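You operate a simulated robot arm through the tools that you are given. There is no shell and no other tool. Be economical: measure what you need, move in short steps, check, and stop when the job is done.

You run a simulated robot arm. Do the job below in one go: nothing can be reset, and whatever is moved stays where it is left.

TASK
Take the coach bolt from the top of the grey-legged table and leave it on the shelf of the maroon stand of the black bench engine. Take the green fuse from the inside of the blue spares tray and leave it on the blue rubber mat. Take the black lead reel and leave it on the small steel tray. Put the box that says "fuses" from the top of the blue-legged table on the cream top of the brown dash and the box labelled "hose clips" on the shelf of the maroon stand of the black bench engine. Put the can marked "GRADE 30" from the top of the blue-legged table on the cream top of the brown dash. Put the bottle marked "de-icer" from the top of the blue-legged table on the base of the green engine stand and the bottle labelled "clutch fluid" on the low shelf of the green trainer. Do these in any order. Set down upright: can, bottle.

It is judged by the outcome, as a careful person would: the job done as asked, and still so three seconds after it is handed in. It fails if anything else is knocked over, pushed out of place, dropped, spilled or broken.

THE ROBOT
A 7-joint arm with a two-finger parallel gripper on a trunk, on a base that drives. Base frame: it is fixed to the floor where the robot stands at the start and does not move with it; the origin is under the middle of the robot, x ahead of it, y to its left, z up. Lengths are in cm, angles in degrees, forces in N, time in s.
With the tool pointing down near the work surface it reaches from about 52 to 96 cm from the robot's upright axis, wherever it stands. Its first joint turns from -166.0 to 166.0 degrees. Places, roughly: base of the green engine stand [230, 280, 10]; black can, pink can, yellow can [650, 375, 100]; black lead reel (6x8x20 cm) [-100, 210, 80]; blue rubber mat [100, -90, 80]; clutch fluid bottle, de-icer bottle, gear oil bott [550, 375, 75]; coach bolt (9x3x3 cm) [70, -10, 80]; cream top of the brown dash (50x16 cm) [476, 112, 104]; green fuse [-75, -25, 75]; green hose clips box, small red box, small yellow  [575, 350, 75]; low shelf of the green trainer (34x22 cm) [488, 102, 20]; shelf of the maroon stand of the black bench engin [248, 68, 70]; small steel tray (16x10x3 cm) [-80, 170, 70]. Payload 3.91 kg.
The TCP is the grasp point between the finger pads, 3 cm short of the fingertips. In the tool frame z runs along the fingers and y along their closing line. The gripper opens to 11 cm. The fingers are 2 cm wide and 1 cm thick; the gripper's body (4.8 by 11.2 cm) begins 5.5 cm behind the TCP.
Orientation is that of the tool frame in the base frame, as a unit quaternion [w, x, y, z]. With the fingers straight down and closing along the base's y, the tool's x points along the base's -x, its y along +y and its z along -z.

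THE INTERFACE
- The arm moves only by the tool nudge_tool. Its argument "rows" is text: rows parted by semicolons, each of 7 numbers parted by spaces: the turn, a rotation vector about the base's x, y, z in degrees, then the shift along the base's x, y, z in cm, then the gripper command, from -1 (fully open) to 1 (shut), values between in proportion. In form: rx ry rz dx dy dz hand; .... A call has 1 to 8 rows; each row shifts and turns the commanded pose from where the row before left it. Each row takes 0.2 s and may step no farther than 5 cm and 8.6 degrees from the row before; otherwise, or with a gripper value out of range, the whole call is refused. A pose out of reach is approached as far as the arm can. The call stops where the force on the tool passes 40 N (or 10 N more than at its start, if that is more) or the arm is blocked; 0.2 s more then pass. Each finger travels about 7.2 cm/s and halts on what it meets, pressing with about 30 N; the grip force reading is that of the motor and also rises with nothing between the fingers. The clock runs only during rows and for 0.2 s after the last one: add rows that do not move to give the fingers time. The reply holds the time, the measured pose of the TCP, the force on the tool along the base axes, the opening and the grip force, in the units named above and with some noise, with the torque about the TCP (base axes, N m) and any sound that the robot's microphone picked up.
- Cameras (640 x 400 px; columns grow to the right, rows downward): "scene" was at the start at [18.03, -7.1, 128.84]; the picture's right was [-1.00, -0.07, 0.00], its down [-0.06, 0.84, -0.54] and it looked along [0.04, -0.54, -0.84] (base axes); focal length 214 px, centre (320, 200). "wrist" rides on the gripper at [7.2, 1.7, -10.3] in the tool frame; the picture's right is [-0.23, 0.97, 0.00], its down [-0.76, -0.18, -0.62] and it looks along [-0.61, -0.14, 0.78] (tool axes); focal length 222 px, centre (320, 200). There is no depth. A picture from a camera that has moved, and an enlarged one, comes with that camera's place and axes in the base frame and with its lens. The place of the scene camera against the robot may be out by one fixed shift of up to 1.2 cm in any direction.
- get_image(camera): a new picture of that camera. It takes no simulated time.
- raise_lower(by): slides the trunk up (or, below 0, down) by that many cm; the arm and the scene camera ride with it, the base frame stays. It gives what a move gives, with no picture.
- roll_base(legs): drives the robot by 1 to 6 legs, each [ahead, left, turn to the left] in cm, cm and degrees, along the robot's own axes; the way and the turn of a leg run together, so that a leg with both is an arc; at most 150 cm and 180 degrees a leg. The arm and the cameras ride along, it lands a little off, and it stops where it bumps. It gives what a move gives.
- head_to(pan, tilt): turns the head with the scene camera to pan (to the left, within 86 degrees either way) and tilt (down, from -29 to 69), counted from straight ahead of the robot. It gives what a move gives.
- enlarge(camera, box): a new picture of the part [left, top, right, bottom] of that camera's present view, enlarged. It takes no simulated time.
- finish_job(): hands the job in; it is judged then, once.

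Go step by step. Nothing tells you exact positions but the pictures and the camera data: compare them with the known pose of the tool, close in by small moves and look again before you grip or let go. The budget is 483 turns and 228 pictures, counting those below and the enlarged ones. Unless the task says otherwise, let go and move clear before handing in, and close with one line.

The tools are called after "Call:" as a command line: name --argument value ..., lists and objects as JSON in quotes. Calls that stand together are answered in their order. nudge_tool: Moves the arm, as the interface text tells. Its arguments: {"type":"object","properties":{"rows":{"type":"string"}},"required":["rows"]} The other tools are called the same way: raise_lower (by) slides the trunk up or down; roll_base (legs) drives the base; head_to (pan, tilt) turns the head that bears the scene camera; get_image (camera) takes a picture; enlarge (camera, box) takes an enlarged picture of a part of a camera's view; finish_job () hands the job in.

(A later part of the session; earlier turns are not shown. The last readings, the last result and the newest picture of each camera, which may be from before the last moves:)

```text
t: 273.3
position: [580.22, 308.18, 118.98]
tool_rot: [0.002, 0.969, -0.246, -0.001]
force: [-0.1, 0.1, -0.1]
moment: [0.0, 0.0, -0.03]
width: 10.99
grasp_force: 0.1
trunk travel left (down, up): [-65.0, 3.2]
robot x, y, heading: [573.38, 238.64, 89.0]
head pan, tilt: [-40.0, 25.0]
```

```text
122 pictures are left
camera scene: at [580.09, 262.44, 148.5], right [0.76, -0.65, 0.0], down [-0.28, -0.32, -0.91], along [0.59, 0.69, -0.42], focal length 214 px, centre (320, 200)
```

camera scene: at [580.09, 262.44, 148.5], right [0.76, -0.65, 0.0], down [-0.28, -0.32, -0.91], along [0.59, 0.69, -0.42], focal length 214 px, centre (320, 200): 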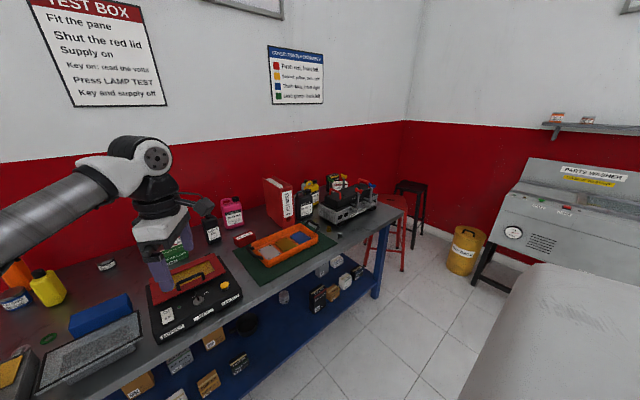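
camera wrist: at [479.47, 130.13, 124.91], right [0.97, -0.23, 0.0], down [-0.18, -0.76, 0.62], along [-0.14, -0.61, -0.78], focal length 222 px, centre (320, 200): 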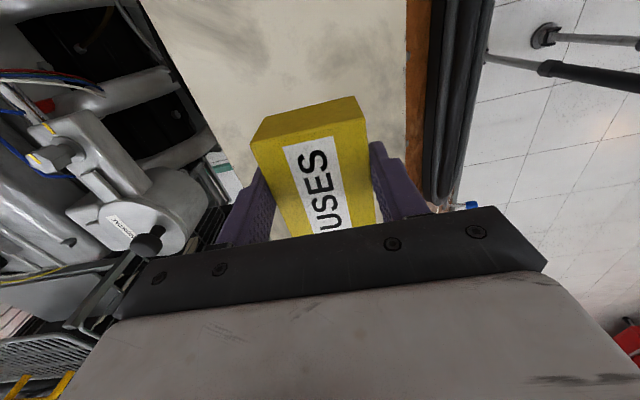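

Call:
roll_base --legs '[[0, -88, 0]]'

Call:
head_to --pan 0 --tilt 35

Call:
get_image --camera "scene"

Call:
enlarge --camera "scene" --box '[240, 100, 460, 260]'

```text
t: 280.5
position: [668.68, 306.54, 118.93]
tool_rot: [0.002, 0.969, -0.249, -0.002]
force: [0.8, -0.5, 0.0]
moment: [0.01, 0.02, -0.02]
width: 11.01
grasp_force: 0.1
trunk travel left (down, up): [-65.0, 3.2]
robot x, y, heading: [661.67, 237.03, 88.9]
head pan, tilt: [-40.0, 25.0]
```

```text
t: 281.6
position: [668.81, 306.57, 118.96]
tool_rot: [0.001, 0.968, -0.249, -0.001]
force: [-0.4, 0.0, 0.2]
moment: [-0.02, -0.02, 0.01]
width: 10.98
grasp_force: 0.0
trunk travel left (down, up): [-65.0, 3.2]
robot x, y, heading: [661.51, 236.84, 88.7]
head pan, tilt: [0.0, 35.0]
```

```text
121 pictures are left
camera scene: at [662.53, 262.68, 146.93], right [1.0, -0.02, 0.0], down [-0.01, -0.57, -0.82], along [0.02, 0.82, -0.57], focal length 214 px, centre (320, 200)
```

scene: 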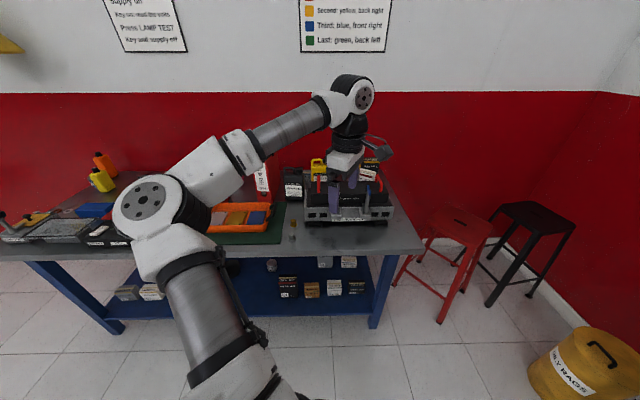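

```text
2.50 times, centred on (350, 180) of scene
camera zoom: at [662.53, 262.68, 146.93], right [1.0, -0.02, 0.0], down [-0.01, -0.57, -0.82], along [0.02, 0.82, -0.57], focal length 536 px, centre (245, 250)
```

zoom: 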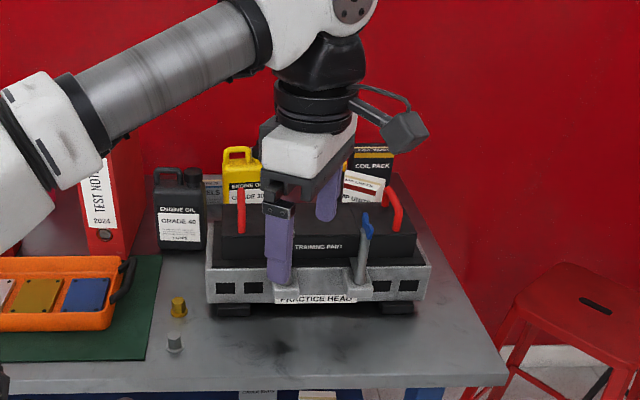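

The yellow can is "GRADE 30", around (663.5,371) behind the practice head. I drive up to the table and look down on it.

Call:
roll_base --legs '[[44, 0, 0]]'

Call:
head_to --pan 0 --tilt 45

Call:
get_image --camera "wrist"

Call:
enlarge --camera "scene" --box '[240, 60, 460, 260]'

```text
t: 284.3
position: [670.03, 350.42, 118.93]
tool_rot: [0.002, 0.968, -0.25, -0.001]
force: [0.6, 0.6, 0.1]
moment: [-0.02, -0.01, 0.01]
width: 10.97
grasp_force: 0.0
trunk travel left (down, up): [-65.0, 3.2]
robot x, y, heading: [662.2, 281.36, 88.7]
head pan, tilt: [0.0, 35.0]
```

```text
t: 285.0
position: [670.07, 350.37, 118.99]
tool_rot: [0.002, 0.968, -0.25, -0.001]
force: [-0.7, -0.3, -0.4]
moment: [-0.02, -0.01, 0.01]
width: 11.0
grasp_force: 0.1
trunk travel left (down, up): [-65.0, 3.2]
robot x, y, heading: [662.47, 280.7, 88.5]
head pan, tilt: [0.0, 45.0]
```

```text
119 pictures are left
camera wrist: at [675.61, 345.38, 129.23], right [-0.67, -0.74, 0.0], down [-0.58, 0.53, 0.62], along [-0.46, 0.42, -0.78], focal length 222 px, centre (320, 200)
```

wrist: 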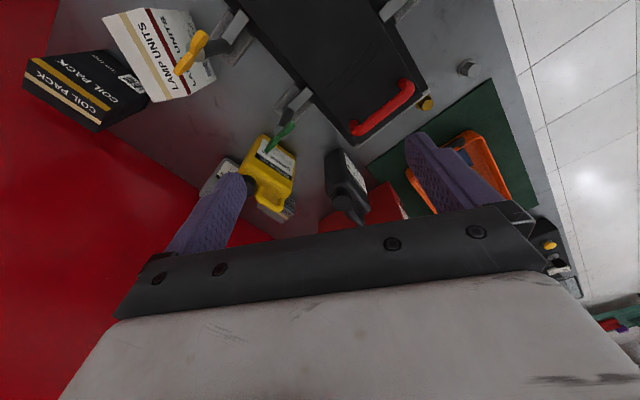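

```text
2.00 times, centred on (350, 160) of scene
camera zoom: at [663.61, 305.71, 145.45], right [1.0, -0.02, 0.0], down [-0.02, -0.71, -0.71], along [0.02, 0.71, -0.71], focal length 429 px, centre (260, 280)
```

zoom: 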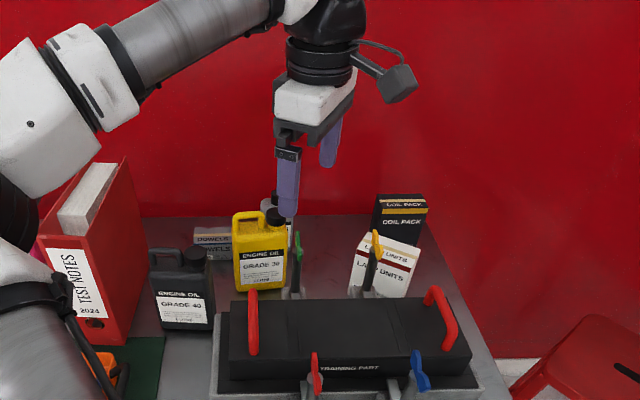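

Call:
enlarge --camera "wrist" --box '[180, 100, 380, 240]'

Call:
enlarge --camera "scene" --box '[290, 140, 390, 220]'

```text
2.86 times, centred on (280, 170) of wrist
camera zoom: at [675.61, 345.38, 129.23], right [-0.67, -0.74, 0.0], down [-0.58, 0.53, 0.62], along [-0.46, 0.42, -0.78], focal length 635 px, centre (434, 286)
```

zoom: 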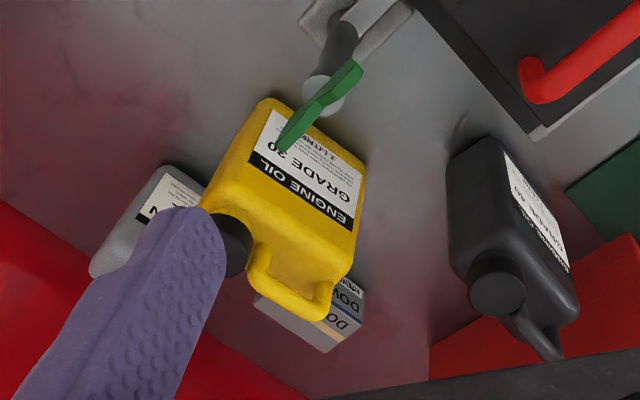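

```text
5.00 times, centred on (340, 180) of scene
camera zoom: at [663.61, 305.71, 145.45], right [1.0, -0.02, 0.0], down [-0.02, -0.71, -0.71], along [0.02, 0.71, -0.71], focal length 1072 px, centre (220, 300)
```

zoom: 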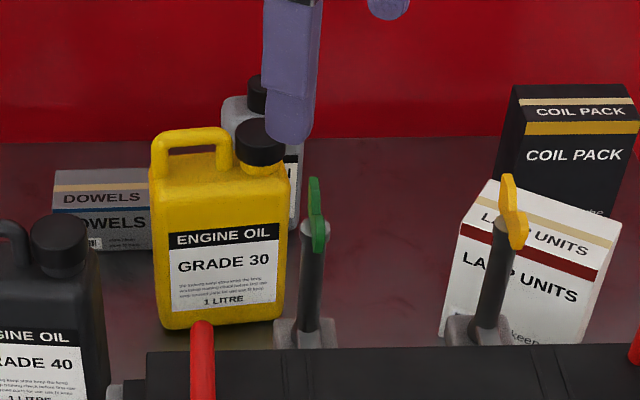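

GRADE 30 can: centre ≈(665.5,371.3), handle top ≈98, shoulder ≈93. I move above it, fingers closing along y.

Call:
nudge_tool --rows "0 0 7 -1 4.2 0 -0.6; 0 0 7 -1 4.2 0 -0.6; 0 0 7 -1 4.2 0 -0.6; 0 0 7 -1 4.2 0 -0.6; 0 0 5 -0.6 4.2 0 -0.6; 0 0 0 0 0 -4 -0.6; 0 0 0 0 0 -4 -0.6"

Call:
get_image --camera "wrist"

Call:
enlarge --camera "scene" --box '[270, 100, 410, 220]'

```text
t: 286.6
position: [665.62, 371.5, 110.84]
tool_rot: [0.001, 0.999, 0.035, -0.002]
force: [0.5, -0.6, 0.2]
moment: [0.01, 0.05, -0.01]
width: 8.81
grasp_force: 0.0
trunk travel left (down, up): [-65.0, 3.2]
robot x, y, heading: [662.27, 280.77, 88.8]
head pan, tilt: [0.0, 45.0]
```

```text
115 pictures are left
camera wrist: at [672.92, 370.38, 121.03], right [-0.16, -0.99, 0.0], down [-0.77, 0.13, 0.62], along [-0.62, 0.1, -0.78], focal length 222 px, centre (320, 200)
```

wrist: 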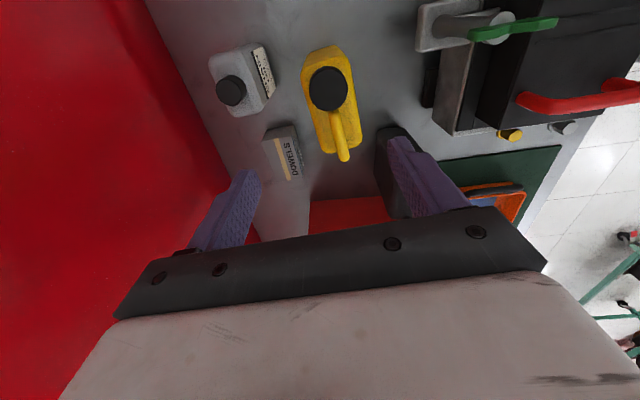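

```text
3.33 times, centred on (340, 160) of scene
camera zoom: at [663.65, 305.77, 145.43], right [1.0, -0.03, 0.0], down [-0.02, -0.71, -0.71], along [0.02, 0.71, -0.71], focal length 715 px, centre (253, 333)
```

zoom: 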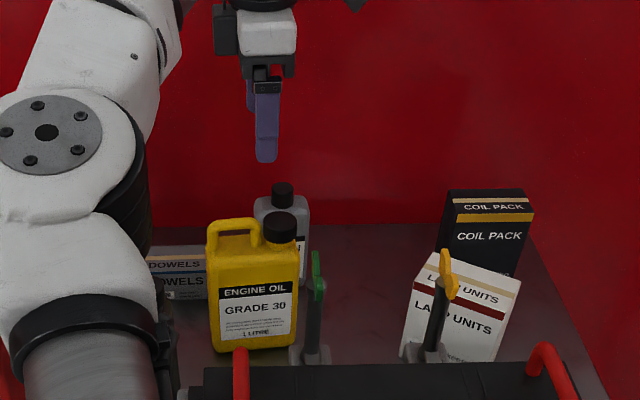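

Call:
nudge_tool --rows "0 0 4 -0.4 -1.4 -3 -0.6; 0 0 0 0 0 -4 -0.6; 0 0 0 0 0 -3 -0.6"

Call:
get_image --camera "wrist"

Call:
enlarge --camera "scene" --box '[290, 120, 390, 220]'

```text
t: 287.4
position: [665.03, 369.85, 100.81]
tool_rot: [0.002, 0.997, 0.071, -0.001]
force: [0.1, -0.1, 0.4]
moment: [0.02, 0.03, 0.01]
width: 8.8
grasp_force: 0.1
trunk travel left (down, up): [-65.0, 3.2]
robot x, y, heading: [662.24, 280.79, 88.5]
head pan, tilt: [0.0, 45.0]
```

```text
113 pictures are left
camera wrist: at [672.51, 369.36, 111.15], right [-0.09, -1.0, 0.0], down [-0.78, 0.07, 0.62], along [-0.62, 0.05, -0.78], focal length 222 px, centre (320, 200)
```

wrist: 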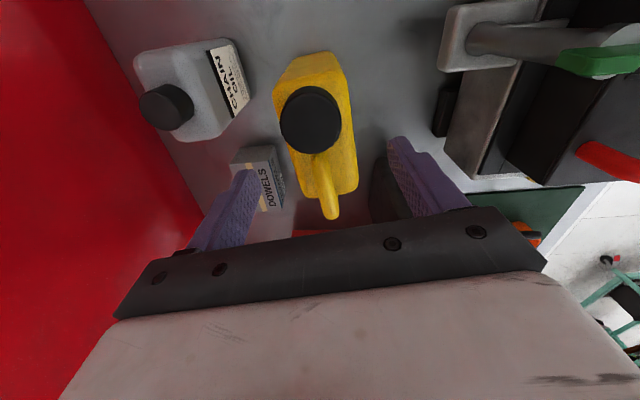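

```text
4.00 times, centred on (340, 170) of scene
camera zoom: at [663.6, 305.74, 145.44], right [1.0, -0.02, 0.0], down [-0.02, -0.71, -0.71], along [0.02, 0.71, -0.71], focal length 858 px, centre (240, 320)
```

zoom: 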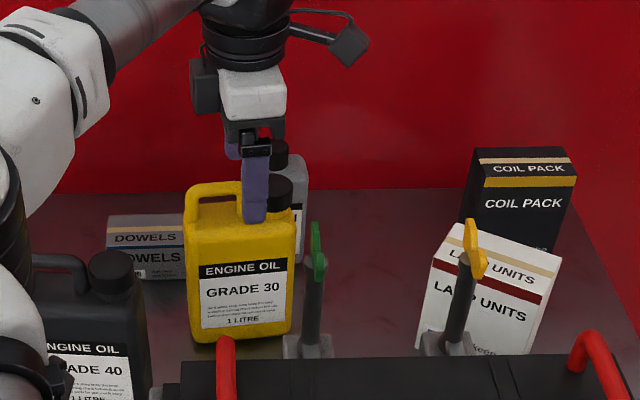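

Call:
nudge_tool --rows "0 0 0 -0.3 0.1 -3.5 -0.6; 0 0 0 0 0 -3.2 -0.6; 0 0 0 0 0 0 -0.6"

Call:
get_image --camera "wrist"

Call:
enlarge --camera "scene" --box '[300, 130, 370, 210]'

```text
t: 288.2
position: [664.59, 369.95, 94.13]
tool_rot: [0.002, 0.998, 0.07, 0.0]
force: [-0.3, -0.2, -0.5]
moment: [0.03, 0.03, -0.04]
width: 8.79
grasp_force: 0.0
trunk travel left (down, up): [-65.0, 3.2]
robot x, y, heading: [662.37, 280.8, 88.5]
head pan, tilt: [0.0, 45.0]
```

```text
111 pictures are left
camera wrist: at [672.14, 369.47, 104.46], right [-0.09, -1.0, 0.0], down [-0.78, 0.07, 0.62], along [-0.62, 0.05, -0.78], focal length 222 px, centre (320, 200)
```

wrist: 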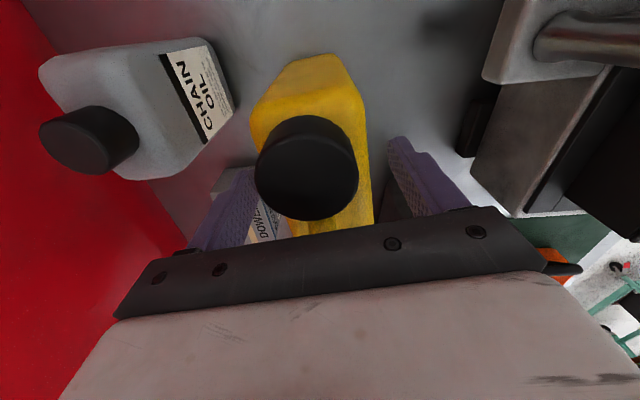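

```text
5.00 times, centred on (335, 170) of scene
camera zoom: at [663.61, 305.7, 145.45], right [1.0, -0.02, 0.0], down [-0.02, -0.71, -0.71], along [0.02, 0.71, -0.71], focal length 1072 px, centre (245, 350)
```

zoom: 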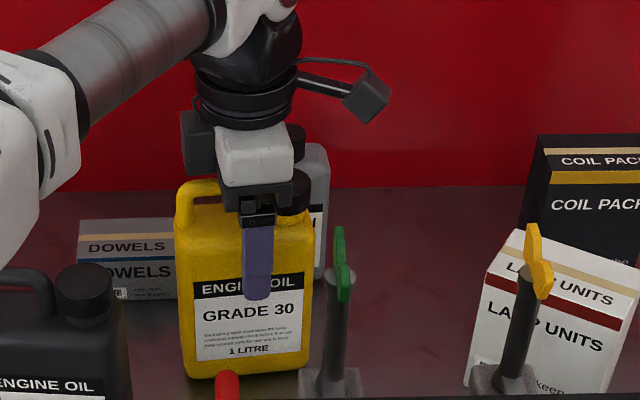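

Call:
nudge_tool --rows "0 0 0 0 0 0 0; 0 0 0 0 0 0 0.5; 0 0 0 0 0 0 1; 0 0 0 0 0 0 1"

Call:
nudge_tool --rows "0 0 0 0 0 1.5 1; 0 0 0 0 0 3 1; 0 0 0 0 0 0 1"

Call:
enlarge --camera "scene" --box '[280, 110, 400, 220]'

```text
t: 289.2
position: [664.6, 370.01, 94.1]
tool_rot: [0.001, 0.998, 0.07, -0.001]
force: [1.3, -3.2, 0.3]
moment: [-0.22, 0.02, 0.02]
width: 5.6
grasp_force: 29.9
trunk travel left (down, up): [-65.0, 3.2]
robot x, y, heading: [662.31, 280.53, 88.5]
head pan, tilt: [0.0, 45.0]
```

```text
t: 290.0
position: [664.74, 370.18, 98.68]
tool_rot: [0.003, 0.998, 0.069, -0.001]
force: [-0.2, -0.2, -8.7]
moment: [-0.01, -0.01, 0.01]
width: 5.61
grasp_force: 29.4
trunk travel left (down, up): [-65.0, 3.2]
robot x, y, heading: [662.62, 280.47, 88.6]
head pan, tilt: [0.0, 45.0]
```

```text
3.64 times, centred on (340, 165) of scene
camera zoom: at [663.61, 305.85, 145.41], right [1.0, -0.02, 0.0], down [-0.02, -0.71, -0.71], along [0.02, 0.71, -0.71], focal length 780 px, centre (247, 327)
```

zoom: 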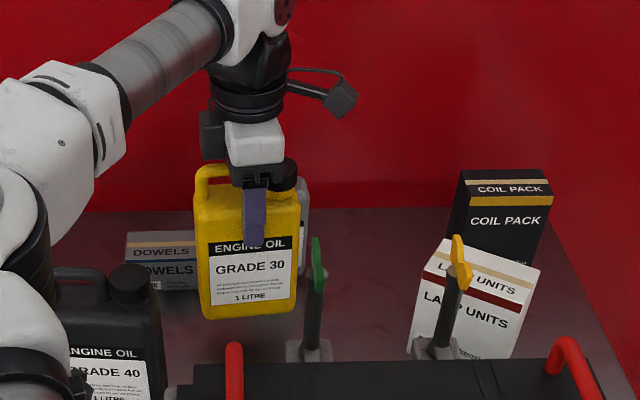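

Call:
nudge_tool --rows "0 0 0 0 0 4.5 1; 0 0 0 0 0 4.5 1; 0 0 0 0 0 4.5 1; 0 0 0 0 0 4.5 1; 0 0 0 0 0 3 1"

Call:
nudge_tool --rows "0 0 0 0 -4.5 0 1; 0 0 -5 0 -4.5 0 1; 0 0 -5 0.5 -4.5 0 1; 0 0 -5 0.5 -4.5 0 1; 0 0 -5 0.5 -4 0 1"

Call:
get_image --camera "scene"

```text
t: 291.2
position: [664.71, 369.98, 119.6]
tool_rot: [0.002, 0.998, 0.069, -0.001]
force: [-0.7, 0.5, -9.2]
moment: [-0.03, -0.01, 0.03]
width: 5.61
grasp_force: 30.1
trunk travel left (down, up): [-65.0, 3.2]
robot x, y, heading: [662.49, 280.94, 88.4]
head pan, tilt: [0.0, 45.0]
```

```text
t: 292.4
position: [666.26, 347.81, 119.72]
tool_rot: [0.001, 0.995, -0.105, -0.002]
force: [0.9, -1.1, -9.2]
moment: [0.0, 0.0, 0.01]
width: 5.64
grasp_force: 29.8
trunk travel left (down, up): [-65.0, 3.2]
robot x, y, heading: [662.53, 280.87, 88.4]
head pan, tilt: [0.0, 45.0]
```

```text
108 pictures are left
camera scene: at [663.61, 305.72, 145.44], right [1.0, -0.02, 0.0], down [-0.02, -0.71, -0.71], along [0.02, 0.71, -0.71], focal length 214 px, centre (320, 200)
```

scene: 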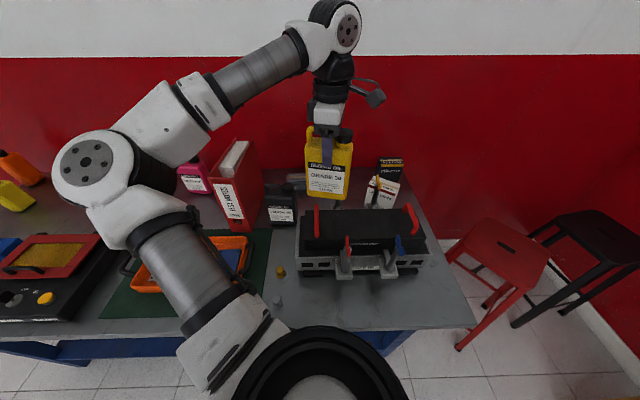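

Call:
roll_base --legs '[[-44, 0, 0], [0, 0, 91], [86, 0, 0]]'

Call:
roll_base --legs '[[0, 122, 0]]'

Call:
head_to --pan 0 --tilt 35

Call:
get_image --camera "scene"

```text
t: 303.2
position: [508.1, 241.67, 119.63]
tool_rot: [0.003, 0.776, 0.63, 0.001]
force: [0.0, -0.3, -10.3]
moment: [0.06, 0.01, 0.01]
width: 5.6
grasp_force: 30.4
trunk travel left (down, up): [-65.0, 3.2]
robot x, y, heading: [575.64, 238.01, 178.7]
head pan, tilt: [0.0, 45.0]
```

```text
t: 312.9
position: [505.88, 118.69, 119.63]
tool_rot: [0.002, 0.774, 0.634, 0.001]
force: [0.6, 0.1, -10.1]
moment: [-0.01, 0.02, 0.02]
width: 5.59
grasp_force: 30.1
trunk travel left (down, up): [-65.0, 3.2]
robot x, y, heading: [573.01, 115.5, 179.3]
head pan, tilt: [0.0, 45.0]
```

```text
t: 313.6
position: [505.92, 118.72, 119.61]
tool_rot: [0.002, 0.774, 0.633, 0.002]
force: [-0.2, -1.1, -8.8]
moment: [0.0, -0.01, 0.0]
width: 5.56
grasp_force: 29.9
trunk travel left (down, up): [-65.0, 3.2]
robot x, y, heading: [573.37, 115.78, 179.3]
head pan, tilt: [0.0, 35.0]
```

```text
107 pictures are left
camera scene: at [547.78, 115.9, 146.9], right [0.01, 1.0, 0.0], down [0.57, -0.01, -0.82], along [-0.82, 0.01, -0.57], focal length 214 px, centre (320, 200)
```

scene: 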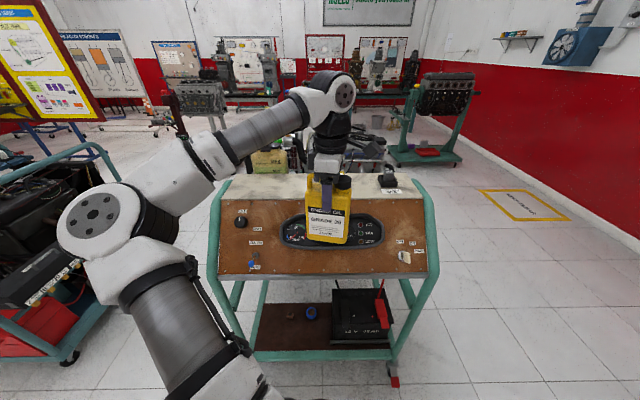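

Call:
nudge_tool --rows "0 0 5 0 0 2.5 1; 0 0 6 0 0 0 1"

Call:
roll_base --legs '[[0, 13, 0], [12, 0, 0]]'

Call:
get_image --camera "wrist"

Call:
enlarge --camera "scene" --box '[200, 100, 440, 280]'

```text
t: 314.2
position: [505.81, 118.67, 122.2]
tool_rot: [0.002, 0.709, 0.705, 0.001]
force: [-0.8, 0.6, -9.2]
moment: [-0.02, 0.01, 0.0]
width: 5.6
grasp_force: 30.4
trunk travel left (down, up): [-65.0, 3.2]
robot x, y, heading: [573.25, 115.64, 179.3]
head pan, tilt: [0.0, 35.0]
```

```text
t: 316.7
position: [493.68, 105.87, 122.09]
tool_rot: [0.004, 0.708, 0.706, 0.001]
force: [-1.9, -0.7, -9.6]
moment: [0.03, 0.0, 0.02]
width: 5.59
grasp_force: 30.0
trunk travel left (down, up): [-65.0, 3.2]
robot x, y, heading: [561.16, 102.72, 179.3]
head pan, tilt: [0.0, 35.0]
```

```text
106 pictures are left
camera wrist: at [495.41, 113.24, 132.35], right [0.97, -0.23, 0.01], down [-0.19, -0.76, 0.62], along [-0.14, -0.61, -0.78], focal length 222 px, centre (320, 200)
```

wrist: 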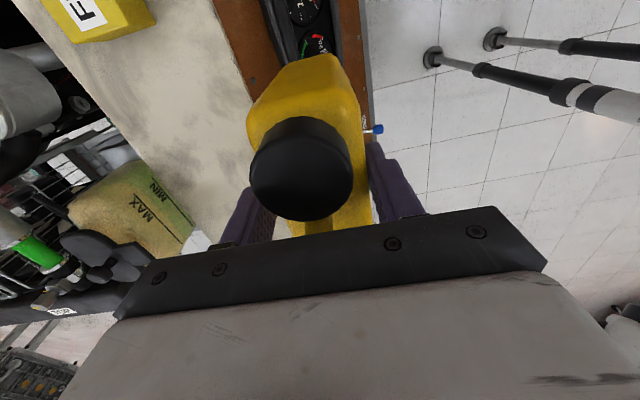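

```text
2.22 times, centred on (320, 190) of scene
camera zoom: at [535.63, 103.09, 146.88], right [0.01, 1.0, 0.0], down [0.57, -0.01, -0.82], along [-0.82, 0.01, -0.57], focal length 477 px, centre (320, 222)
```

zoom: 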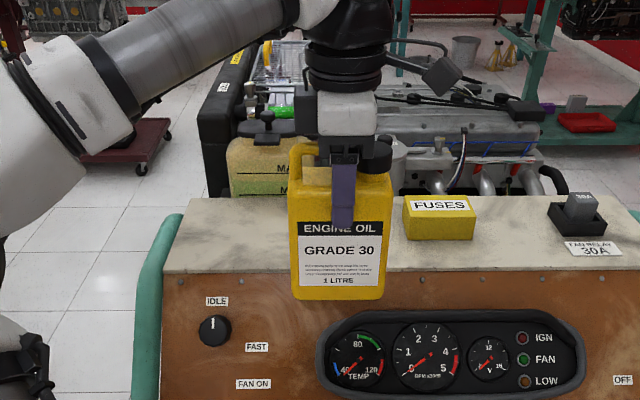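

Call:
nudge_tool --rows "0 0 0 -4.5 -0.8 0 1; 0 0 0 -4.5 -0.8 0 1; 0 0 0 -4.2 -0.8 0 1; 0 0 0 -4 -0.6 0 1; 0 0 0 0 0 -2.5 1; 0 0 0 0 0 0 1"

Call:
get_image --camera "wrist"

Call:
enlarge --camera "scene" --box '[200, 100, 440, 280]'

```text
t: 318.1
position: [476.44, 102.93, 119.57]
tool_rot: [0.004, 0.71, 0.705, 0.0]
force: [0.1, 0.3, -10.3]
moment: [0.0, -0.02, 0.02]
width: 5.62
grasp_force: 30.1
trunk travel left (down, up): [-65.0, 3.2]
robot x, y, heading: [561.08, 102.95, 179.3]
head pan, tilt: [0.0, 35.0]
```

```text
104 pictures are left
camera wrist: at [478.25, 110.28, 129.92], right [0.97, -0.23, 0.01], down [-0.19, -0.76, 0.62], along [-0.14, -0.61, -0.78], focal length 222 px, centre (320, 200)
```

wrist: 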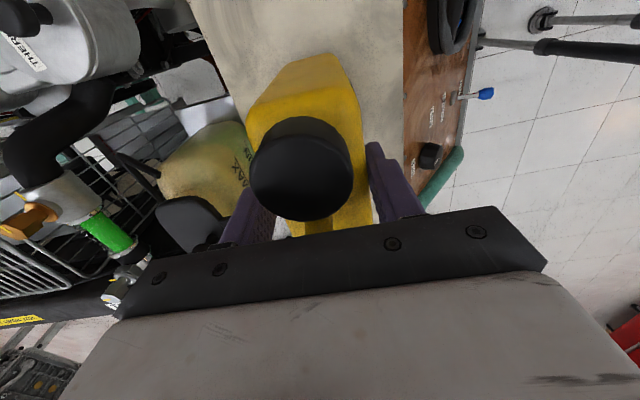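

```text
2.22 times, centred on (320, 190) of scene
camera zoom: at [535.75, 103.13, 146.91], right [0.01, 1.0, 0.0], down [0.57, -0.01, -0.82], along [-0.82, 0.01, -0.57], focal length 477 px, centre (320, 222)
```

zoom: 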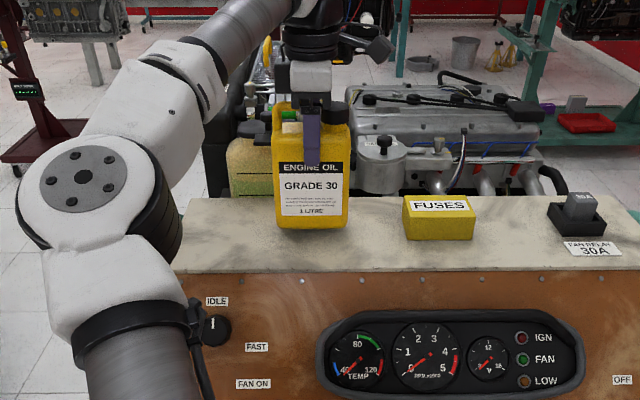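

Call:
nudge_tool --rows "0 0 0 0 0 -0.6 1; 0 0 0 0 0 -0.5 1; 0 0 0 0 0 0 1"

Call:
nudge_tool --rows "0 0 0 0 0 -0.4 1; 0 0 0 0 0 0 1"

Call:
nudge_tool --rows "0 0 0 0 0 -0.4 1; 0 0 0 0 0 0 1"

```text
t: 318.9
position: [476.5, 102.81, 118.43]
tool_rot: [0.003, 0.71, 0.704, 0.001]
force: [-0.2, 0.0, -10.3]
moment: [0.01, 0.01, -0.01]
width: 5.62
grasp_force: 29.8
trunk travel left (down, up): [-65.0, 3.2]
robot x, y, heading: [561.56, 102.65, 179.0]
head pan, tilt: [0.0, 35.0]
```

```text
t: 319.5
position: [476.69, 102.8, 118.2]
tool_rot: [0.002, 0.709, 0.706, 0.0]
force: [-0.9, 0.1, -3.9]
moment: [-0.31, 0.37, -0.06]
width: 5.58
grasp_force: 30.4
trunk travel left (down, up): [-65.0, 3.2]
robot x, y, heading: [561.02, 102.9, 179.4]
head pan, tilt: [0.0, 35.0]
```

```text
t: 320.1
position: [476.66, 102.95, 118.12]
tool_rot: [-0.001, 0.709, 0.705, -0.002]
force: [-11.6, -1.8, 26.9]
moment: [-0.44, 0.68, -0.3]
width: 5.59
grasp_force: 30.0
trunk travel left (down, up): [-65.0, 3.2]
robot x, y, heading: [561.16, 102.89, 179.2]
head pan, tilt: [0.0, 35.0]
```

Contact. Release slowly, then rise straight up.

Call:
nudge_tool --rows "0 0 0 0 0 0.3 1; 0 0 0 0 0 0 0.3; 0 0 0 0 0 0 -0.2; 0 0 0 0 0 0 -0.2; 0 0 0 0 0 0 -0.2"

Call:
enlarge --camera "scene" --box '[260, 120, 380, 230]'

```text
t: 321.3
position: [476.64, 102.94, 118.05]
tool_rot: [0.002, 0.709, 0.705, 0.0]
force: [-0.2, -0.8, 0.5]
moment: [-0.03, 0.01, 0.02]
width: 6.59
grasp_force: 0.0
trunk travel left (down, up): [-65.0, 3.2]
robot x, y, heading: [561.11, 102.71, 179.3]
head pan, tilt: [0.0, 35.0]
```

```text
3.64 times, centred on (320, 175) of scene
camera zoom: at [535.85, 103.09, 146.93], right [0.01, 1.0, 0.0], down [0.57, -0.01, -0.82], along [-0.82, 0.01, -0.57], focal length 780 px, centre (320, 291)
```

zoom: 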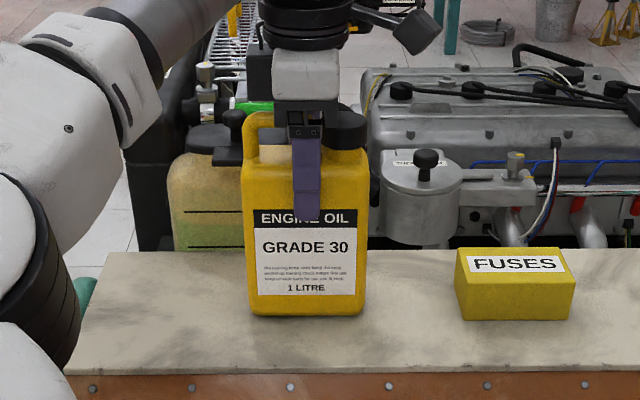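

Call:
nudge_tool --rows "0 0 0 0 0 2 -0.2; 0 0 0 0 0 4 -0.2; 0 0 0 0 0 4 -0.2; 0 0 0 0 0 2 -0.2; 0 0 -5 4.5 0.5 0 -0.2; 0 0 -5 4.5 0.5 0 -0.6; 0 0 -5 4.5 0.5 0 -1; 0 0 -5 3 0.5 0 -1"

Call:
get_image --camera "scene"

```text
t: 323.1
position: [493.35, 104.85, 129.53]
tool_rot: [0.002, 0.822, 0.57, 0.0]
force: [0.4, 0.4, 0.1]
moment: [-0.06, -0.03, -0.02]
width: 10.99
grasp_force: 0.0
out of reach, approached as far as the arm can: row 4
trunk travel left (down, up): [-65.0, 3.2]
robot x, y, heading: [561.45, 102.78, 179.4]
head pan, tilt: [0.0, 35.0]
```

```text
101 pictures are left
camera scene: at [535.86, 103.1, 146.93], right [0.01, 1.0, 0.0], down [0.57, -0.01, -0.82], along [-0.82, 0.01, -0.57], focal length 214 px, centre (320, 200)
```

scene: 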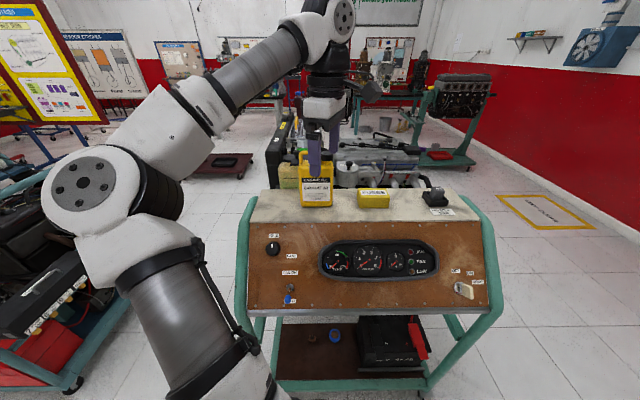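

Both dash items are placed. Now the bottles: I must find which one is "de-icer" and which "clutch fluid", so I drive to the table's west end to view their labels.

Call:
roll_base --legs '[[-12, 0, 0], [0, -140, 0], [0, 0, -130]]'

Call:
roll_base --legs '[[0, 85, 0]]'

Call:
head_to --pan 10 --tilt 30

Call:
get_image --camera "scene"

```text
t: 340.5
position: [620.81, 292.0, 129.55]
tool_rot: [0.0, 0.862, -0.508, -0.003]
force: [0.9, -1.1, -0.7]
moment: [0.01, 0.01, -0.01]
width: 11.0
grasp_force: 0.0
trunk travel left (down, up): [-65.0, 3.2]
robot x, y, heading: [575.04, 241.82, 48.8]
head pan, tilt: [0.0, 35.0]
```

```text
t: 347.5
position: [557.4, 347.97, 129.57]
tool_rot: [0.001, 0.861, -0.508, -0.002]
force: [-0.5, 0.5, 0.2]
moment: [0.0, -0.01, -0.02]
width: 10.98
grasp_force: 0.1
trunk travel left (down, up): [-65.0, 3.2]
robot x, y, heading: [511.6, 297.89, 48.3]
head pan, tilt: [0.0, 35.0]
```

```text
t: 348.2
position: [557.47, 348.07, 129.48]
tool_rot: [0.001, 0.861, -0.508, -0.002]
force: [0.0, -0.3, 0.5]
moment: [0.03, -0.02, -0.01]
width: 11.0
grasp_force: 0.0
trunk travel left (down, up): [-65.0, 3.2]
robot x, y, heading: [511.52, 297.74, 48.7]
head pan, tilt: [10.0, 30.0]
```

```text
100 pictures are left
camera scene: at [528.15, 318.24, 147.7], right [0.85, -0.52, 0.0], down [-0.26, -0.43, -0.87], along [0.45, 0.74, -0.5], focal length 214 px, centre (320, 200)
```

scene: 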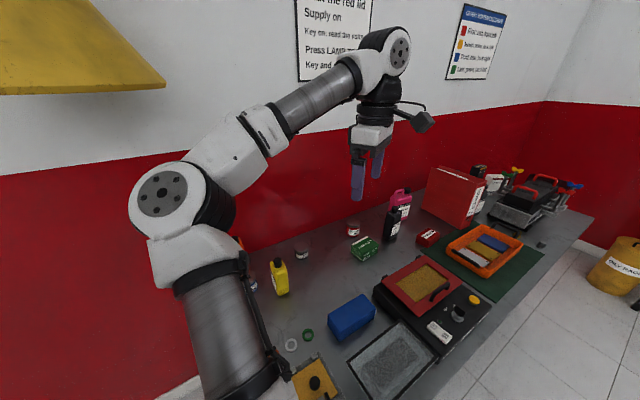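

Call:
enlarge --camera "scene" --box '[230, 230, 330, 310]'

Call:
get_image --camera "wrist"

```text
5.00 times, centred on (280, 270) of scene
camera zoom: at [528.15, 318.24, 147.7], right [0.85, -0.52, 0.0], down [-0.26, -0.43, -0.87], along [0.45, 0.74, -0.5], focal length 1072 px, centre (520, -150)
```

zoom: 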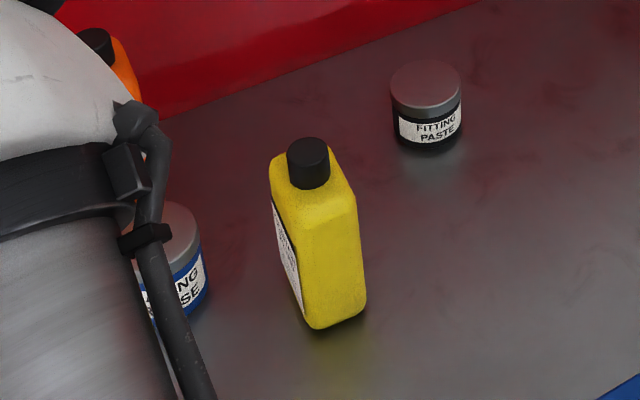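

```text
98 pictures are left
camera wrist: at [559.51, 340.91, 139.8], right [-0.96, -0.27, 0.0], down [-0.21, 0.75, 0.62], along [-0.17, 0.6, -0.78], focal length 222 px, centre (320, 200)
```

wrist: 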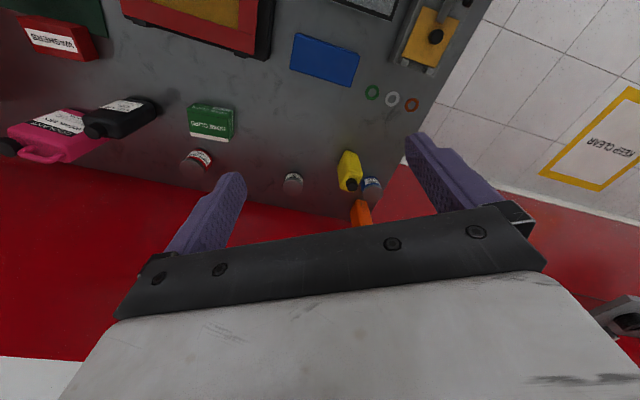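

The yellow bottle's label faces west; I back off to the west to read it.

Call:
roll_base --legs '[[-21, 57, 0]]'

Call:
head_to --pan -20 --tilt 30

Call:
get_image --camera "scene"

```text
t: 351.8
position: [515.58, 363.26, 130.01]
tool_rot: [-0.007, 0.854, -0.52, -0.002]
force: [0.3, -0.4, 0.0]
moment: [0.01, 0.02, 0.01]
width: 11.01
grasp_force: 0.0
trunk travel left (down, up): [-65.0, 3.2]
robot x, y, heading: [469.15, 314.1, 48.1]
head pan, tilt: [10.0, 30.0]
stopped in leg 1: the robot was blocked; the commanded pose is now the measured one
```

```text
t: 352.7
position: [515.56, 363.23, 129.97]
tool_rot: [-0.006, 0.854, -0.52, -0.002]
force: [0.1, 0.1, 0.0]
moment: [-0.02, -0.02, -0.01]
width: 11.0
grasp_force: 0.1
trunk travel left (down, up): [-65.0, 3.2]
robot x, y, heading: [468.93, 314.27, 48.0]
head pan, tilt: [-20.0, 30.0]
```

```text
97 pictures are left
camera scene: at [488.92, 330.89, 147.79], right [0.47, -0.88, 0.0], down [-0.44, -0.23, -0.87], along [0.76, 0.41, -0.5], focal length 214 px, centre (320, 200)
```

scene: 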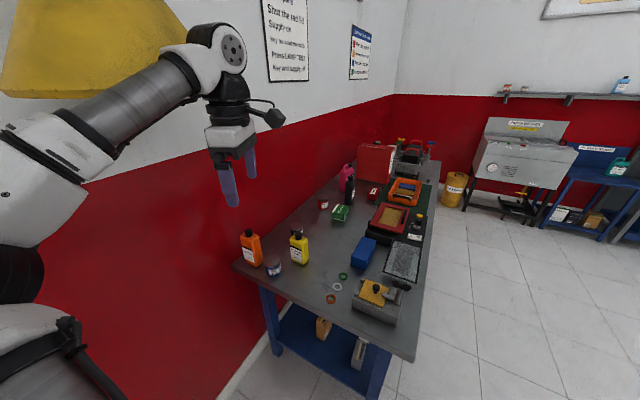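

Something blocked the drive (probably the elbow at the yellow hood). First read the labels, then back off.

Call:
enlarge --camera "scene" --box '[220, 210, 340, 290]'

Call:
head_to --pan 50 --tilt 10

Call:
get_image --camera "scene"

```text
5.00 times, centred on (280, 250) of scene
camera zoom: at [488.92, 330.89, 147.79], right [0.47, -0.88, 0.0], down [-0.44, -0.23, -0.87], along [0.76, 0.41, -0.5], focal length 1072 px, centre (520, -50)
```

zoom: 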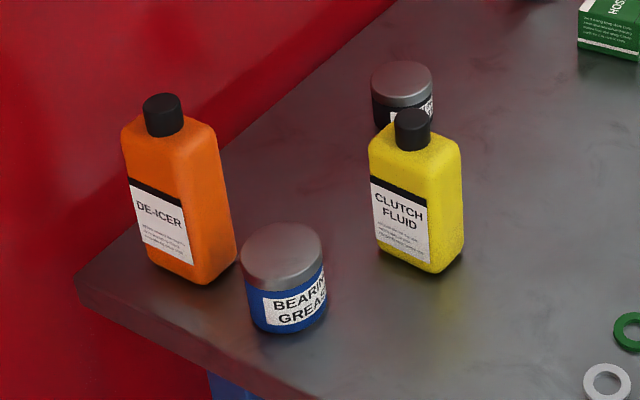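

```text
t: 354.1
position: [515.55, 363.34, 130.14]
tool_rot: [-0.006, 0.855, -0.519, -0.002]
force: [0.9, -0.5, -0.3]
moment: [-0.01, 0.01, 0.02]
width: 11.02
grasp_force: 0.1
trunk travel left (down, up): [-65.0, 3.2]
robot x, y, heading: [469.08, 314.65, 48.1]
head pan, tilt: [50.0, 10.0]
```

```text
95 pictures are left
camera scene: at [479.65, 335.78, 151.03], right [0.99, 0.14, 0.0], down [0.03, -0.17, -0.99], along [-0.14, 0.98, -0.17], focal length 214 px, centre (320, 200)
```

scene: 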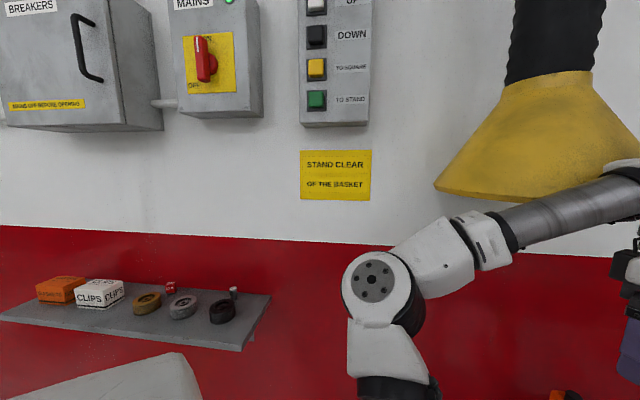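

Orange is DE-ICER, yellow is CLUTCH FLUID. The forearm is touching the yellow hood; I back away the way I came and then lower the trunk.

Call:
roll_base --legs '[[8, -24, 0]]'

Call:
get_image --camera "scene"

```text
t: 356.6
position: [538.83, 353.58, 129.83]
tool_rot: [-0.003, 0.855, -0.518, -0.002]
force: [0.7, 0.2, 0.0]
moment: [0.02, 0.0, -0.01]
width: 10.98
grasp_force: 0.1
trunk travel left (down, up): [-65.0, 3.2]
robot x, y, heading: [492.55, 304.21, 48.1]
head pan, tilt: [50.0, 10.0]
```

```text
94 pictures are left
camera scene: at [502.95, 326.3, 150.94], right [0.99, 0.14, 0.0], down [0.02, -0.17, -0.98], along [-0.14, 0.97, -0.17], focal length 214 px, centre (320, 200)
```

scene: 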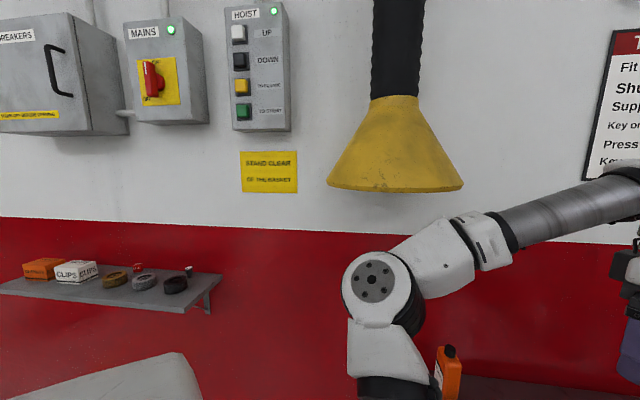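

Call:
raise_lower --by -10

Call:
roll_base --legs '[[14, -51, 0], [0, 0, 42]]'

Call:
head_to --pan 0 --tilt 45

Call:
get_image --camera "scene"

Call:
get_image --camera "wrist"

```text
t: 357.9
position: [538.79, 353.63, 119.87]
tool_rot: [-0.004, 0.855, -0.518, -0.001]
force: [-0.7, -0.1, -0.5]
moment: [-0.03, 0.05, 0.01]
width: 11.02
grasp_force: 0.1
trunk travel left (down, up): [-55.0, 13.2]
robot x, y, heading: [492.18, 304.64, 48.1]
head pan, tilt: [50.0, 10.0]
```

```text
t: 364.4
position: [541.31, 348.6, 119.86]
tool_rot: [-0.003, 0.984, -0.18, -0.004]
force: [-0.4, 0.2, 0.1]
moment: [-0.02, -0.02, 0.0]
width: 11.01
grasp_force: 0.0
trunk travel left (down, up): [-55.0, 13.2]
robot x, y, heading: [539.39, 281.18, 89.8]
head pan, tilt: [50.0, 10.0]
```

```text
t: 365.6
position: [541.42, 348.76, 119.76]
tool_rot: [-0.004, 0.984, -0.18, -0.004]
force: [0.2, 0.0, 0.2]
moment: [0.0, -0.01, -0.03]
width: 11.03
grasp_force: 0.1
trunk travel left (down, up): [-55.0, 13.2]
robot x, y, heading: [539.57, 281.17, 90.0]
head pan, tilt: [0.0, 45.0]
```

```text
93 pictures are left
camera scene: at [540.02, 306.09, 135.45], right [1.0, 0.0, 0.0], down [0.0, -0.71, -0.71], along [0.0, 0.71, -0.71], focal length 214 px, centre (320, 200)
```

scene: 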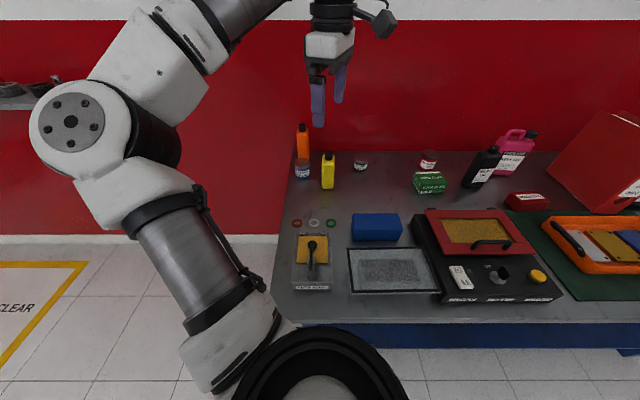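

```text
92 pictures are left
camera wrist: at [547.67, 344.54, 130.05], right [-0.56, -0.83, 0.0], down [-0.65, 0.43, 0.63], along [-0.52, 0.35, -0.78], focal length 222 px, centre (320, 200)
```

wrist: 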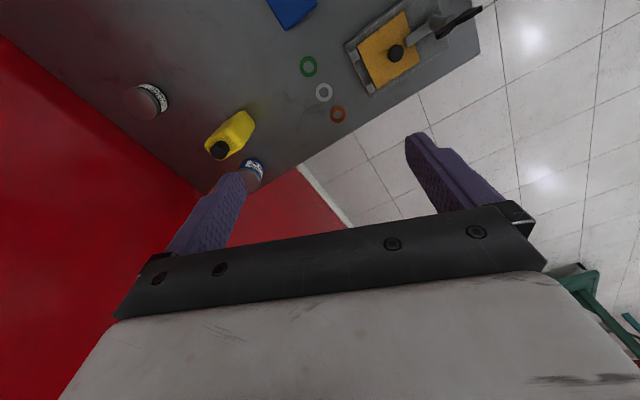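

Call:
enlarge --camera "wrist" --box '[180, 80, 300, 200]'

Call:
enlarge --camera "scene" --box '[280, 110, 380, 210]'

```text
3.33 times, centred on (240, 140) of wrist
camera zoom: at [547.67, 344.54, 130.05], right [-0.56, -0.83, 0.0], down [-0.65, 0.43, 0.63], along [-0.52, 0.35, -0.78], focal length 740 px, centre (587, 400)
```

zoom: 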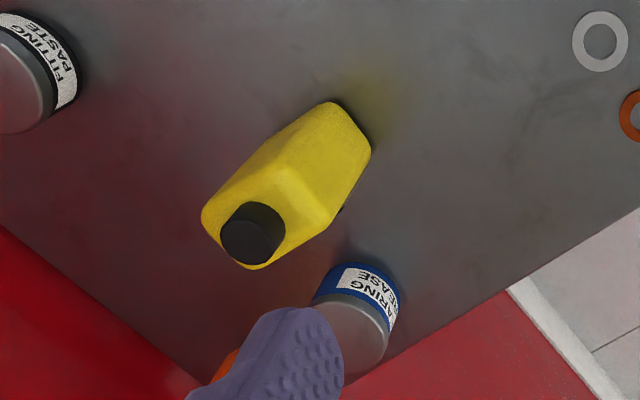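

```text
4.00 times, centred on (330, 160) of scene
camera zoom: at [540.02, 306.09, 135.45], right [1.0, 0.0, 0.0], down [0.0, -0.71, -0.71], along [0.0, 0.71, -0.71], focal length 858 px, centre (280, 360)
```

zoom: 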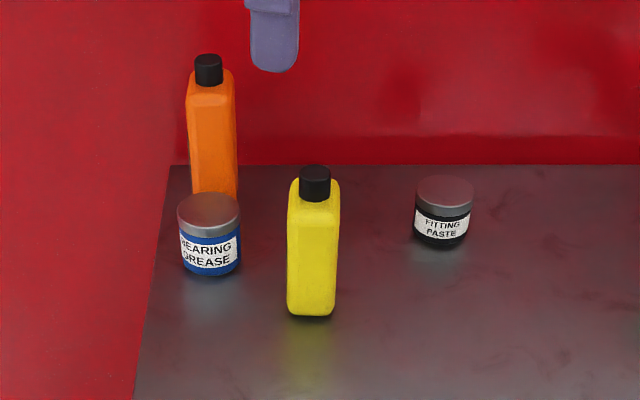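

Yellow (clutch fluid) is axis-aligned, about 5×6 cm, at ≈(543.1,370). I go above it.

Call:
nudge_tool --rows "0 0 7 0.4 4.3 0 -0.6; 0 0 7 0.4 4.3 0 -0.6; 0 0 7 0.4 4.3 0 -0.6; 0 0 0 0.4 4.3 0 -0.6; 0 0 0 0.1 4 -2 -0.6; 0 0 0 0 0 -4.5 -0.6; 0 0 0 0 0 -4.5 -0.6"

Call:
get_image --camera "wrist"

Call:
enlarge --camera "scene" --box '[270, 80, 390, 200]'

```text
t: 367.2
position: [543.98, 368.51, 108.73]
tool_rot: [-0.002, 1.0, 0.003, -0.004]
force: [0.4, 0.6, -0.1]
moment: [-0.02, -0.02, -0.01]
width: 8.8
grasp_force: 0.0
out of reach, approached as far as the arm can: row 5
trunk travel left (down, up): [-55.0, 13.2]
robot x, y, heading: [539.39, 280.85, 89.4]
head pan, tilt: [0.0, 45.0]
```

```text
89 pictures are left
camera wrist: at [551.27, 366.86, 119.05], right [-0.22, -0.97, 0.0], down [-0.76, 0.17, 0.63], along [-0.61, 0.14, -0.78], focal length 222 px, centre (320, 200)
```

wrist: 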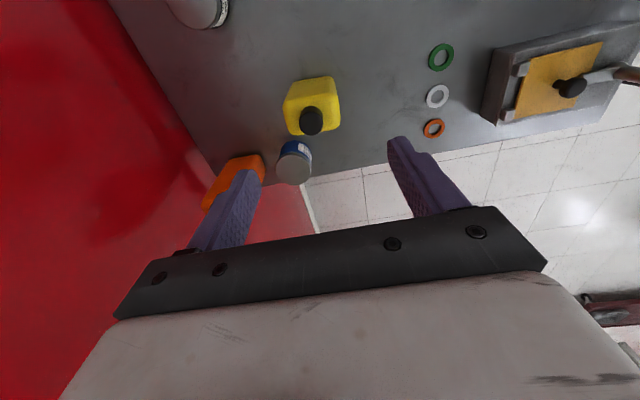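

```text
3.33 times, centred on (330, 140) of scene
camera zoom: at [539.97, 306.13, 135.44], right [1.0, 0.0, 0.0], down [0.0, -0.71, -0.71], along [0.0, 0.71, -0.71], focal length 715 px, centre (287, 400)
```

zoom: 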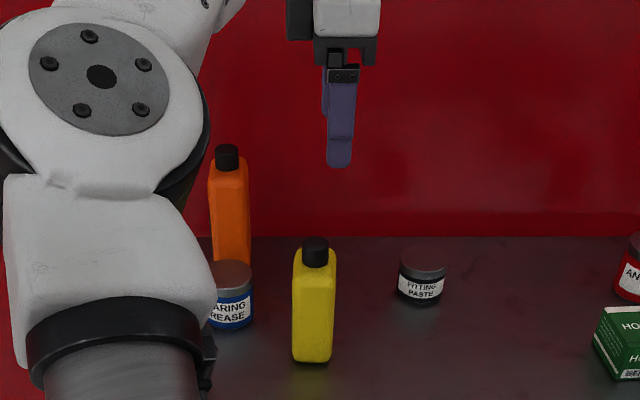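

Call:
nudge_tool --rows "0 0 0 -0.7 1.3 -4 -0.6; 0 0 0 0 0 -4 -0.6"

Call:
get_image --camera "wrist"

```text
t: 367.8
position: [543.33, 369.8, 100.77]
tool_rot: [-0.002, 1.0, 0.002, -0.004]
force: [0.1, -0.3, -0.3]
moment: [0.0, 0.02, 0.0]
width: 8.79
grasp_force: 0.0
trunk travel left (down, up): [-55.0, 13.2]
robot x, y, heading: [539.53, 281.49, 90.2]
head pan, tilt: [0.0, 45.0]
```

```text
87 pictures are left
camera wrist: at [550.72, 368.12, 111.01], right [-0.22, -0.97, 0.0], down [-0.76, 0.17, 0.63], along [-0.61, 0.14, -0.78], focal length 222 px, centre (320, 200)
```

wrist: 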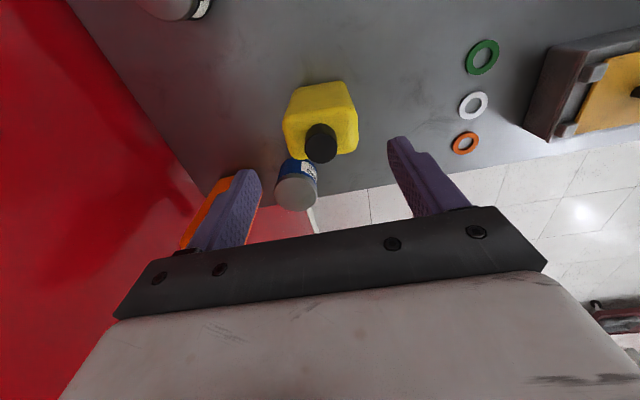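

Call:
nudge_tool --rows "0 0 0 0 0 -4 -0.6; 0 0 0 0 0 -4 -0.6; 0 0 0 0 0 -2 -0.6; 0 0 0 0 0 0 0.3; 0 0 0 0 0 0 1; 0 0 0 0 0 0 1; 0 0 0 0 0 0 1"

Call:
get_image --camera "wrist"

Call:
enlarge --camera "scene" --box '[280, 100, 380, 200]'

```text
t: 369.4
position: [543.4, 369.76, 90.77]
tool_rot: [-0.002, 1.0, 0.003, -0.003]
force: [-0.3, 1.1, -0.4]
moment: [0.02, 0.05, -0.03]
width: 7.1
grasp_force: 29.4
trunk travel left (down, up): [-55.0, 13.2]
robot x, y, heading: [539.44, 281.03, 89.9]
head pan, tilt: [0.0, 45.0]
```

```text
86 pictures are left
camera wrist: at [550.65, 368.12, 101.05], right [-0.22, -0.97, 0.0], down [-0.76, 0.17, 0.63], along [-0.61, 0.14, -0.78], focal length 222 px, centre (320, 200)
```

wrist: 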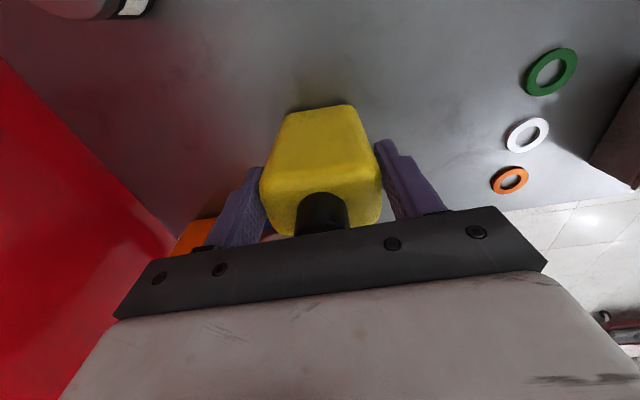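

```text
4.00 times, centred on (330, 150) of scene
camera zoom: at [540.03, 306.11, 135.44], right [1.0, 0.0, 0.0], down [0.0, -0.71, -0.71], along [0.0, 0.71, -0.71], focal length 858 px, centre (280, 400)
```

zoom: 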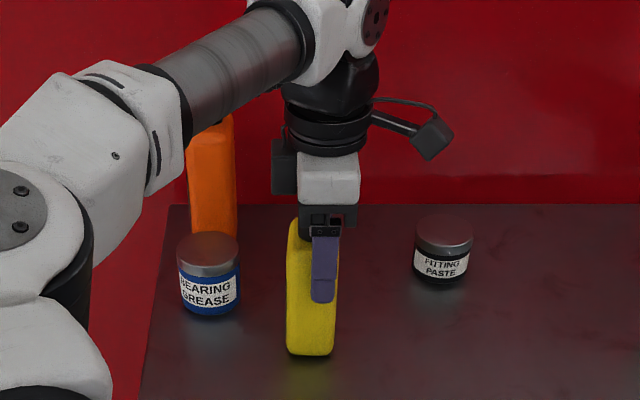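

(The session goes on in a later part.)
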